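You operate a simulated robot arm through the tools that you are given. There is no shell and no other tool. Be economical: measure what you need, move in short steps, check, and stop when the job is done.

Carry out the task below with a simulated robot arm. There is one attempt and no reset: what you move stays moved.

TASK
Put the camera marked "CAM 1" from the top of the camera bench in the frying pan.

It is judged by the outcome, as a careful person would: the job done as asked, and still so three seconds after it is handed in. It fails if anything else is knocked over, pushed out of place, dropped, spilled or broken.

THE ROBOT
A 7-joint arm with a two-finger parallel gripper, fixed in place. Base frame: the origin is at the foot of the arm, x ahead of it, y to its left, z up; the work surface is at about z = 0. Lengths are in m, angles in rad, forces in N, time in s.
With the tool pointing down near the work surface it reaches from about 0.24 to 0.62 m from the base axis. Its first joint turns from -1.152 to 1.152 rad. Payload 2.6 kg.
Tool frame: the origin (TCP) lies between the finger pads and is the grasp point; the fingertips stand 0.03 m ahead of it; z points along the fingers, y is the line along which they close. The gripper opens to 0.094 m. The fingers are 0.028 m wide and 0.01 m thick; the gripper's body (0.05 by 0.096 m) begins 0.055 m behind the TCP.
Orientation is that of the tool frame in the base frame, as [roll, pitch, yaw] about the fixed x, y, z axes, in that order (R = Rz(yaw) Ry(pitch) Rx(roll)). With the fingers straight down and closing along the base's y, the tool's x points along the base's -x, its y along +y and its z along -z.

THE INTERFACE
- The arm moves only by the tool move_arm. Its argument "rows" is a list of rows, each a list of 3 entries, a list of its own where there are three numbers: the shift along the tool's x, y, z in units of 400 mm (1.0 is 400 mm), then the turn about the tool's z in units of 90 degrees (1.0 is 90 degrees), then the finger opening in m, from 0 to 0.094. In form: [[[tx, ty, tz], spin, grip], ...]. A call has 1 to 10 rows; each row is the pose to reach, as a shift and turn from the pose commanded when the call began, along the tool's axes at that moment. A call with a number of a shift or a turn outside -1 to 1 is refused whole. A row lasts 0.2 s, in which the tool goes at most 0.05 m and 0.15 rad; a call with a longer step from one row to the next is refused whole, and so is a gripper value outside its range. A pose out of reach is approached as far as the arm can. The call stops where the force on the tool passes 40 N (or 10 N more than at its start, if that is more) or the arm is blocked; 0.2 s more then pass. The fingers move at their own pace (about 0.072 m/s each) and stop on an object; they squeeze with about 23 N. The grip force told is the motor's: it shows also when the fingers shut on nothing. Time passes only in rows, and 0.2 s behind the last, so rows that repeat a pose let the fingers close. It gives the time, the measured TCP pose, the force on the tool (base axes), the opening and the grip force at its end, in the units of the frame above (readings bear some noise).
- Cameras (640 x 400 px; columns grow to the right, rows downward): "scene" is fixed at [0.0344, 0.4289, 0.5642]; the picture's right is [-0.80, -0.60, 0.00], its down [-0.33, 0.44, -0.84] and it looks along [0.50, -0.67, -0.55] (base axes); focal length 336 px, centre (320, 200). "wrist" rides on the gripper at [-0.037, 0, -0.058] in the tool frame; the picture's right is [0.00, -1.00, 0.00], its down [0.97, 0.00, -0.24] and it looks along [0.24, 0.00, 0.97] (tool axes); focal length 218 px, centre (320, 200).
- grab_frame(camera): a new picture of that camera. No time passes.
- probe_pixels(camera, pixels): for up to 12 pixels [column, row] of the newest picture of that camera ("zoom" is the newest enlarged one), the place [x, y, z] in the base frame of the surface seen there, good to about 0.002 m. No time passes.
- close_up(camera, box): a new picture of the part [left, top, right, bottom] of that camera's present view, enlarged. No time passes.
- close_job(): hands the job in; it is judged then, once.

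Work in short steps. Measure before you move; look again where a grasp or a placing could have gone wrong, and mend it. You have 60 turns and 22 pictures in all, the two below and enlarged ones among them. Open the gripper and draw the arm clear of the work before you hand the job in, unless the task says otherwise; then end with one line.

The tools are called after "Emit:" as name(argument=value, ...) on one line, values as JSON. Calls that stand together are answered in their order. move_arm: Moves the arm, as the interface text tells. Its arguments: {"type":"object","properties":{"rows":{"type":"array"}},"required":["rows"]} The other tools are called the same way: grab_frame (camera) takes a picture; probe_pixels (camera, pixels) gives the place of the surface under pixels of a picture; close_up (camera, box) takes an enlarged picture of a part of a camera's view; close_job () hands the job in.

At the start:

```text
time: 0.0
ee_pos: [0.3334, -0.1543, 0.3448]
ee_rot: [3.141, -0.001, 3.141]
wrist_force: [0.6, -0.4, 0.1]
width: 0.0939
finger_force: 0.0
```

scene: 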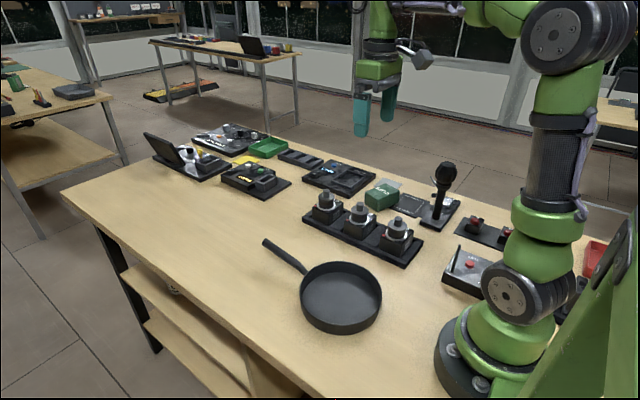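
wrist: 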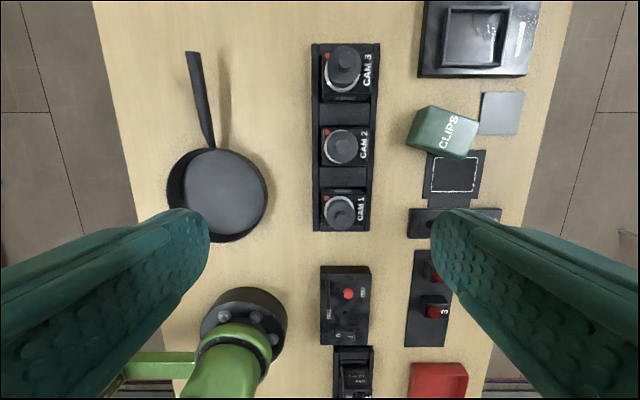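

The wrist view shows CAM 1 at about (340,210), the nearest of three cameras on the bench; the pan is at about (222,192). I take close-ups to measure it.

Emit:
close_up(camera="wrist", box=[290, 120, 400, 240])

Emit:
close_up(camera="scene", box=[290, 170, 440, 270])

Emit:
probe_pixels(camera="wrist", pixels=[[340, 210], [325, 195], [362, 195], [362, 226], [325, 226], [343, 147], [345, 178], [220, 190], [170, 190], [266, 190], [345, 229], [316, 210]])

Emit:
probe_pixels(camera="scene", pixels=[[397, 222], [397, 233], [397, 246], [360, 210], [327, 196], [340, 290], [340, 325], [302, 285], [381, 295], [340, 263], [413, 240], [380, 243]])

```text
3.33 times, centred on (345, 180) of wrist
```

zoom: 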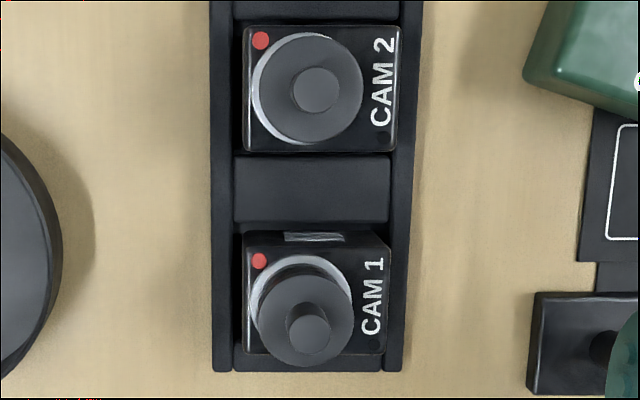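

```text
4.00 times, centred on (365, 220) of scene
```

zoom: 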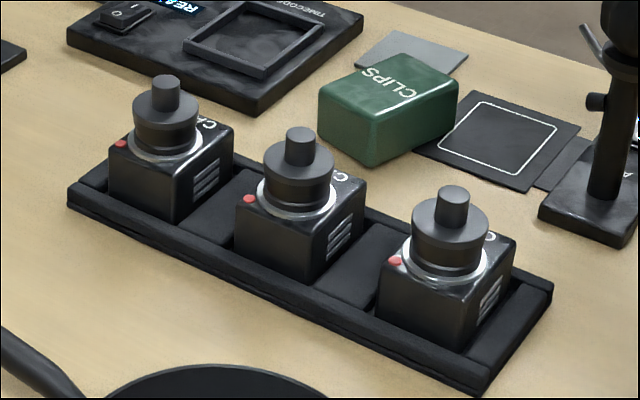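

```text
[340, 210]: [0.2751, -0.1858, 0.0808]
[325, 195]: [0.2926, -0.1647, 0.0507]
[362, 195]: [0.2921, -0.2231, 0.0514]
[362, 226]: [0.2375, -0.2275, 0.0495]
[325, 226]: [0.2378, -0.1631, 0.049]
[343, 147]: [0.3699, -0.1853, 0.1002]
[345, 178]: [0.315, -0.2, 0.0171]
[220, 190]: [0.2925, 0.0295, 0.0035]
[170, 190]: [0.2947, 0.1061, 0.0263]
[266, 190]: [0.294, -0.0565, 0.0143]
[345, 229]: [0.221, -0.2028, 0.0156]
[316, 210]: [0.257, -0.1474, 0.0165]
```

```text
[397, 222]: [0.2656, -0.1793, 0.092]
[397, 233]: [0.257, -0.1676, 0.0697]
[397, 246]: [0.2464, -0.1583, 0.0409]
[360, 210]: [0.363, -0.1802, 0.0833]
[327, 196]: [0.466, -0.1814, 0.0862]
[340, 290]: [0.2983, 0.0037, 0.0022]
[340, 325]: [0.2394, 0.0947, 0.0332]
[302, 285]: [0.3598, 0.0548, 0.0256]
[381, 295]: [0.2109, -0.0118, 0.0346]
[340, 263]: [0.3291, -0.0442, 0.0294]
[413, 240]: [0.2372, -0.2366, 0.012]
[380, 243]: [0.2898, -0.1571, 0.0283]
```

The newest zoom shows CAM 1's top corners near (385,255), (462,305) and (515,240), and its lens cap top at (452,190). I probe these for exact body extents.

Emit:
probe_pixels(camera="zoom", pixels=[[382, 290], [400, 310], [430, 325], [455, 335], [475, 325], [490, 300], [508, 265], [511, 243], [452, 192], [418, 215], [484, 215], [450, 245]])

```text
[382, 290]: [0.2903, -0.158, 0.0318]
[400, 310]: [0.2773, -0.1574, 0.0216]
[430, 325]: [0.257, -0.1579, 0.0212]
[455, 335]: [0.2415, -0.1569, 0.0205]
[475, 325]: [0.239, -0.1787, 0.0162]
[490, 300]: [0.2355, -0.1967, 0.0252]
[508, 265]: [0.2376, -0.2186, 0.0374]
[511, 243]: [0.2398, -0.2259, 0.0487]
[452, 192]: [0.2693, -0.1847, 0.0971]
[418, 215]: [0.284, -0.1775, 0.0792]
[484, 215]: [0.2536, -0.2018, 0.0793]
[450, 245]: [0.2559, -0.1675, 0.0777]
```

CAM 1's body spans about x 0.237–0.293, y −0.228 to −0.157, top z 0.05, and its lens top is at z≈0.10. Next I check how close the tall microphone and the clips box are.

Emit:
grab_frame(camera="scene")

Emit:
probe_pixels(camera="scene", pixels=[[445, 168], [438, 175], [455, 175], [438, 213], [425, 222], [420, 215], [385, 185], [370, 200], [470, 262], [323, 190], [361, 205]])

Emit:
probe_pixels(camera="wrist", pixels=[[413, 222], [410, 135], [342, 206], [340, 217], [352, 210], [328, 210]])

```text
17 pictures are left
```

scene: 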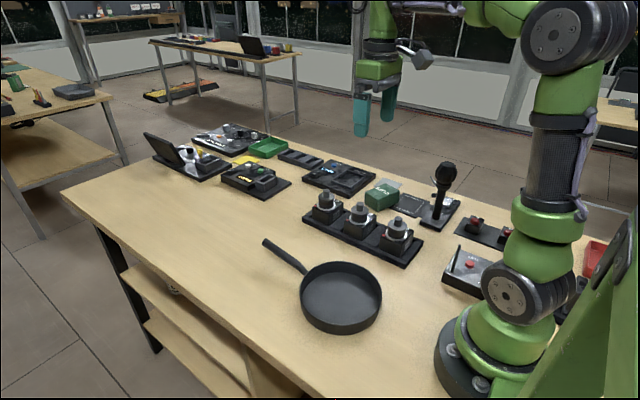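

```text
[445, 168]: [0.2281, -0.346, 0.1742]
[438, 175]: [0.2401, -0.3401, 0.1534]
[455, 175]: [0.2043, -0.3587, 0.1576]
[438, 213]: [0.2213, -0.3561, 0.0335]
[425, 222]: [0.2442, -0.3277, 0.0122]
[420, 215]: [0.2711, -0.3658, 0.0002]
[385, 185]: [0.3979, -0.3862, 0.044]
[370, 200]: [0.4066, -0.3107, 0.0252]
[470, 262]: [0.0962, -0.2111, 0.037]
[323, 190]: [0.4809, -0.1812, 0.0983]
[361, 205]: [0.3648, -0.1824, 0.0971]
```

```text
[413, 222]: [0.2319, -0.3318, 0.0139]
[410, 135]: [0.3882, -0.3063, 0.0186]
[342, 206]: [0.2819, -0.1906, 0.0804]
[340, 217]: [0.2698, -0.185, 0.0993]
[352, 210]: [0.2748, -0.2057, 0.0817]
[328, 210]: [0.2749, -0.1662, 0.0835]
```

The mic (y≈−0.34) and clips are clear of the grasp. I move above CAM 1 at (0.265, −0.193), z 0.16, gripper open.

Emit:
move_arm(rows=[[[0.034, -0.019, 0.092], 0, 0.094], [[0.068, -0.039, 0.185], 0, 0.094], [[0.103, -0.058, 0.277], 0, 0.094], [[0.137, -0.077, 0.37], 0, 0.094], [[0.171, -0.097, 0.462], 0, 0.094], [[0.171, -0.097, 0.462], 0, 0.094]])

Emit:
grab_frame(camera="wrist")

```text
time: 1.4
ee_pos: [0.2666, -0.1956, 0.1606]
ee_rot: [-3.14, 0.0, 3.14]
wrist_force: [-0.4, -0.4, -0.2]
width: 0.094
finger_force: 0.1
```

```text
16 pictures are left
```

wrist: 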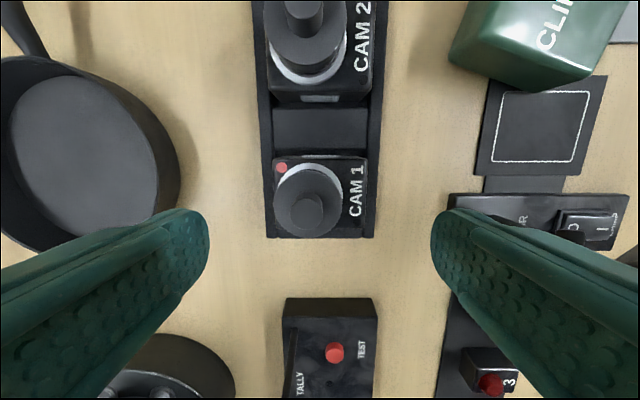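

Emit:
probe_pixels(camera="wrist", pixels=[[276, 165], [366, 165], [275, 225], [364, 225], [269, 200], [377, 200], [364, 160], [350, 234], [310, 208], [320, 158]])

```text
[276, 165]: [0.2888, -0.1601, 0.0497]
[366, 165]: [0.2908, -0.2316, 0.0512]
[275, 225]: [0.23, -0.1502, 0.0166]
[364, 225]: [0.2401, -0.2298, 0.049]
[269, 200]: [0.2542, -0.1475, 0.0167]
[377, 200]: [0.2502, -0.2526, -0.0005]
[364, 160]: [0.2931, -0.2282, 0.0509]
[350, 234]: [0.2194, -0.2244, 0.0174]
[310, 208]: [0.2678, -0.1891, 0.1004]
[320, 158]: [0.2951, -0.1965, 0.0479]
```

The body is centred at y≈−0.194, which matches the tool. I descend to z≈0.054, with the tips at 0.024, above the rails at 0.017.

Emit:
move_arm(rows=[[[0, 0, 0.08], 0, 0.094], [[0, 0, 0.15], 0, 0.094], [[0, 0, 0.2], 0, 0.094], [[0, 0, 0.235], 0, 0.094], [[0, 0, 0.265], 0, 0.094], [[0, 0, 0.265], 0, 0.094]])

```text
time: 2.8
ee_pos: [0.267, -0.1928, 0.0535]
ee_rot: [-3.141, -0.001, -3.141]
wrist_force: [-0.9, -0.6, -1.0]
width: 0.0938
finger_force: 0.0
```

No contact on the way down; I close the fingers.

Emit:
move_arm(rows=[[[0, 0, 0], 0, 0.06], [[0, 0, 0], 0, 0.05], [[0, 0, 0], 0, 0.05], [[0, 0, 0], 0, 0.05]])

```text
time: 3.8
ee_pos: [0.2671, -0.1925, 0.0539]
ee_rot: [3.141, -0.001, -3.141]
wrist_force: [0.0, -2.3, 1.1]
width: 0.0784
finger_force: 23.6
```

The fingers stopped at 0.078 with 23.6 N, slightly wider than the 0.073 I estimated. I check what they touch.

Emit:
grab_frame(camera="wrist")

Emit:
close_up(camera="scene", box=[330, 170, 450, 270])

```text
15 pictures are left
```

wrist: 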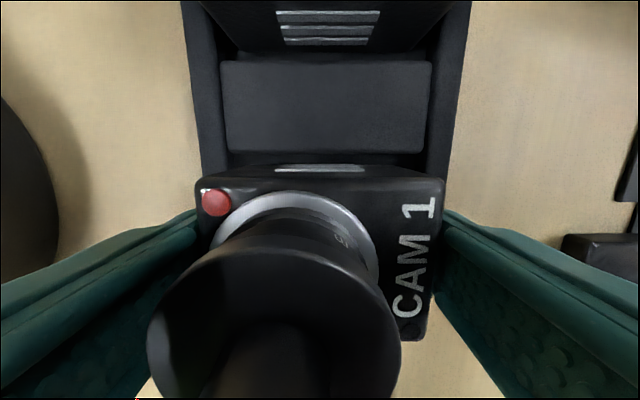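

```text
4.00 times, centred on (390, 220) of scene
```

zoom: 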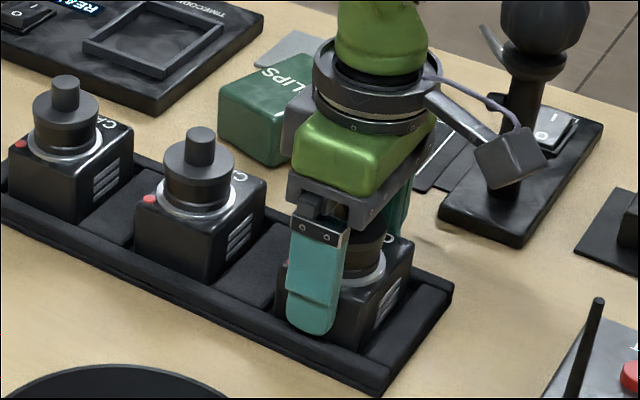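

The pads are on both sides of the CAM 1 body. I test the hold with a small slow lift.

Emit:
move_arm(rows=[[[0, 0, -0.02], 0, 0.05], [[0, 0, -0.05], 0, 0.05], [[0, 0, -0.09], 0, 0.05], [[0, 0, -0.09], 0, 0.05]])

Emit:
close_up(camera="scene", box=[330, 170, 450, 270])

```text
time: 4.8
ee_pos: [0.2663, -0.1934, 0.0891]
ee_rot: [3.141, 0.0, -3.14]
wrist_force: [-0.4, -0.4, -5.5]
width: 0.0785
finger_force: 22.9
```

```text
4.00 times, centred on (390, 220) of scene
```

zoom: 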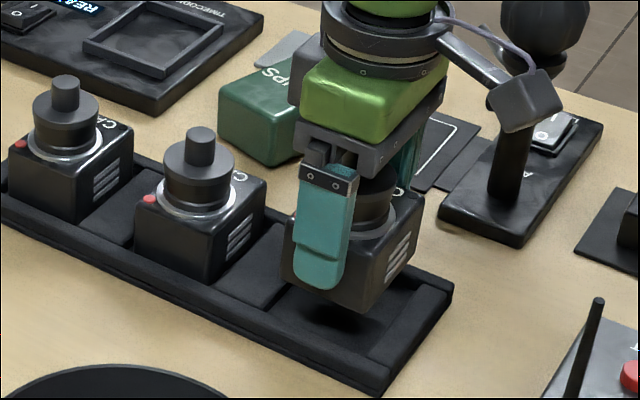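

CAM 1 is lifted clear and hangs level (−5.5 N). I raise it further and carry it over the pan centre at about (0.285, 0.025), slowly.

Emit:
move_arm(rows=[[[0, 0, -0.08], 0, 0.05], [[0, 0, -0.17], 0, 0.05], [[-0.005, 0.06, -0.18], 0, 0.05], [[-0.014, 0.15, -0.18], 0, 0.05], [[-0.022, 0.24, -0.18], 0, 0.05], [[-0.03, 0.33, -0.18], 0, 0.05], [[-0.039, 0.42, -0.18], 0, 0.05], [[-0.047, 0.5, -0.18], 0, 0.05], [[-0.05, 0.545, -0.18], 0, 0.05], [[-0.05, 0.545, -0.18], 0, 0.05]])

Emit:
grab_frame(camera="scene")

Emit:
grab_frame(camera="wrist")

```text
time: 7.0
ee_pos: [0.2858, 0.0233, 0.1608]
ee_rot: [-3.141, -0.003, -3.141]
wrist_force: [-0.9, -0.4, -5.2]
width: 0.0785
finger_force: 23.5
```

```text
12 pictures are left
```

scene: 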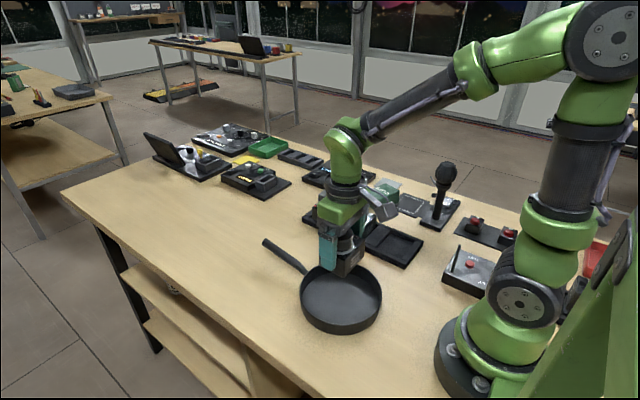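

```text
11 pictures are left
```

wrist: 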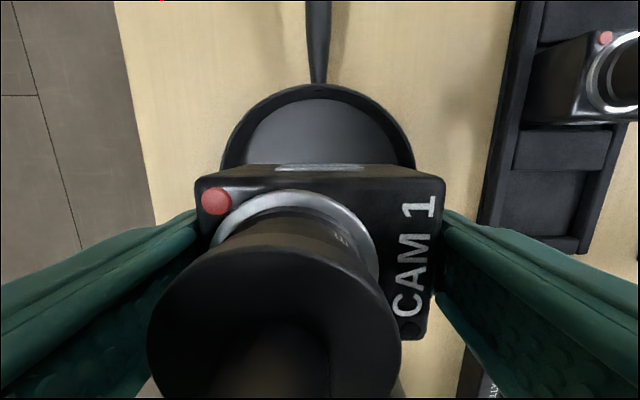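

CAM 1 hangs over the pan, whose far rim is at (317,90) in the wrist view. I measure the rim to confirm centring.

Emit:
probe_pixels(camera="wrist", pixels=[[224, 160], [411, 160], [317, 88], [317, 130], [255, 110], [385, 112]])

Emit:
probe_pixels(camera="scene", pixels=[[340, 326], [301, 292], [381, 292], [340, 300], [325, 300], [355, 300], [335, 273], [340, 276]])

```text
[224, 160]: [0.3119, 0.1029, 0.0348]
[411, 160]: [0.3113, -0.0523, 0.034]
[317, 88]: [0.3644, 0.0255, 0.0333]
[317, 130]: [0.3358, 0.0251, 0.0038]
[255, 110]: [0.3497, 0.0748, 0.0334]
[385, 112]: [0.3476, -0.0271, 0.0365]
```

```text
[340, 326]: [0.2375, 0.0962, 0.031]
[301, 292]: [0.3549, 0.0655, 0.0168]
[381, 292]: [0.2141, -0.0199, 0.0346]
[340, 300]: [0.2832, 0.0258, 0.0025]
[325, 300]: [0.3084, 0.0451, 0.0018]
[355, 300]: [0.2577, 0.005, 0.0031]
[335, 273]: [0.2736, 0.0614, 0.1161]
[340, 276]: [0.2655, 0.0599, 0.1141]
```

The pan centre is (0.285, 0.025), and the tool is on it. I lower CAM 1 to just above the pan floor.

Emit:
move_arm(rows=[[[0, 0, 0.08], 0, 0.05], [[0, 0, 0.15], 0, 0.05], [[0, 0, 0.2], 0, 0.05], [[0, 0, 0.235], 0, 0.05], [[0, 0, 0.255], 0, 0.05], [[0, 0, 0.255], 0, 0.05]])

Emit:
close_up(camera="scene", box=[280, 220, 400, 340])

```text
time: 8.4
ee_pos: [0.2859, 0.025, 0.059]
ee_rot: [-3.141, -0.001, 3.141]
wrist_force: [-0.1, -0.1, -6.1]
width: 0.0782
finger_force: 22.6
```

```text
3.33 times, centred on (340, 280) of scene
```

zoom: 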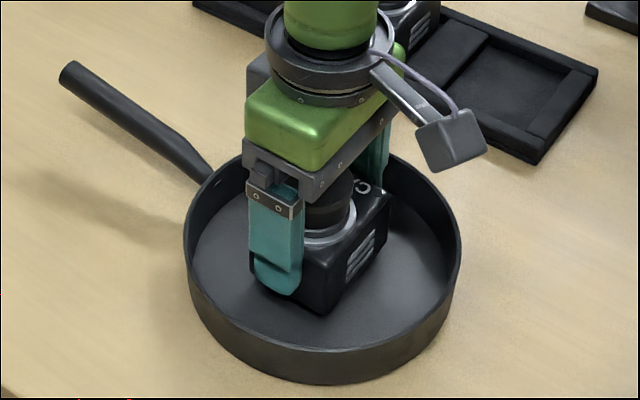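

Still no contact (−6 N is only the weight). I step down in small amounts until it touches.

Emit:
move_arm(rows=[[[0, 0, 0.005], 0, 0.05], [[0, 0, 0.01], 0, 0.05], [[0, 0, 0.01], 0, 0.05]])

```text
time: 9.2
ee_pos: [0.2847, 0.0236, 0.0543]
ee_rot: [-3.141, 0.0, 3.142]
wrist_force: [0.6, -0.6, -6.1]
width: 0.0784
finger_force: 23.0
```

Emit:
move_arm(rows=[[[0, 0, 0.004], 0, 0.05], [[0, 0, 0.008], 0, 0.05], [[0, 0, 0.008], 0, 0.05]])

```text
time: 10.0
ee_pos: [0.2858, 0.0244, 0.0524]
ee_rot: [-3.142, 0.002, -3.141]
wrist_force: [-6.9, 0.3, 19.5]
width: 0.0786
finger_force: 22.8
```

Contact: the force is now +19.5 N, so CAM 1 rests on the pan floor. I ease up 1 mm to unload and open the fingers.

Emit:
move_arm(rows=[[[0, 0, -0.004], 0, 0.05], [[0, 0, -0.004], 0, 0.078], [[0, 0, -0.004], 0, 0.094], [[0, 0, -0.004], 0, 0.094], [[0, 0, -0.004], 0, 0.094]])

Emit:
grab_frame(camera="wrist")

```text
time: 11.2
ee_pos: [0.2857, 0.0241, 0.0536]
ee_rot: [-3.139, 0.0, -3.14]
wrist_force: [0.3, 1.1, 0.2]
width: 0.094
finger_force: 0.1
```

```text
9 pictures are left
```

wrist: 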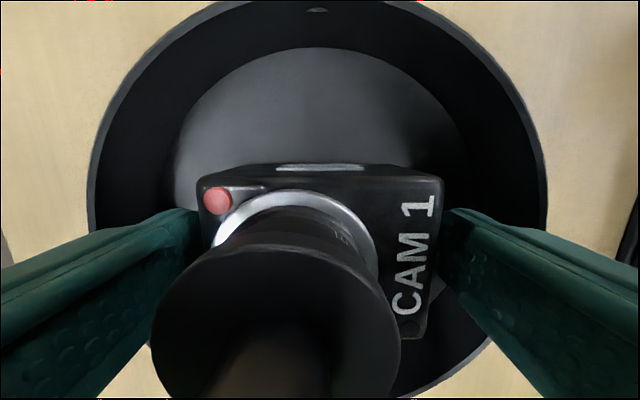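

Both fingers are off the body and CAM 1 stands level in the pan. I raise the arm straight up.

Emit:
move_arm(rows=[[[0, 0, -0.03], 0, 0.094], [[0, 0, -0.1], 0, 0.094], [[0, 0, -0.2], 0, 0.094], [[0, 0, -0.32], 0, 0.094], [[0, 0, -0.44], 0, 0.094], [[0, 0, -0.56], 0, 0.094], [[0, 0, -0.65], 0, 0.094], [[0, 0, -0.65], 0, 0.094]])

Emit:
grab_frame(camera="scene")

Emit:
grab_frame(camera="wrist")

```text
time: 13.0
ee_pos: [0.2863, 0.0256, 0.3149]
ee_rot: [3.141, 0.0, -3.142]
wrist_force: [1.0, 0.6, -0.2]
width: 0.0941
finger_force: 0.1
```

```text
8 pictures are left
```

scene: 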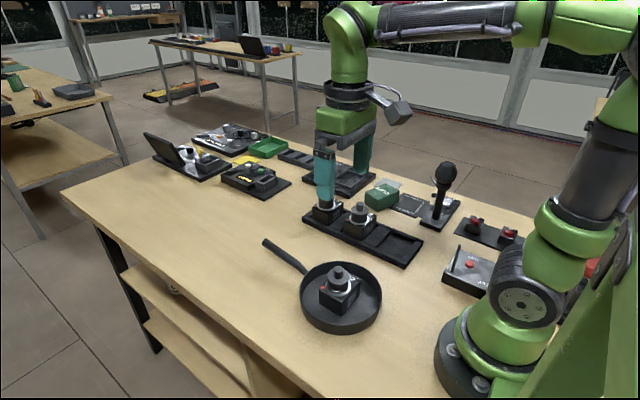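

```text
7 pictures are left
```

wrist: 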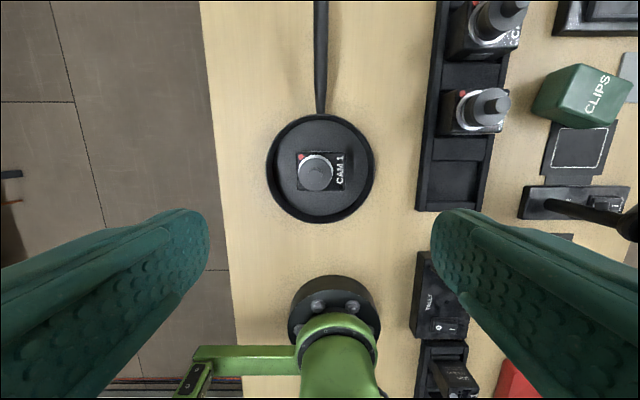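

CAM 1 stands upright in the pan, everything else is in its place, and the arm is clear with the gripper open. I hand the job in.

Emit:
close_job()

```text
The job is handed in.
```

CAM 1 is standing upright in the frying pan, nothing else appears to have moved, and the arm is clear with the gripper open.
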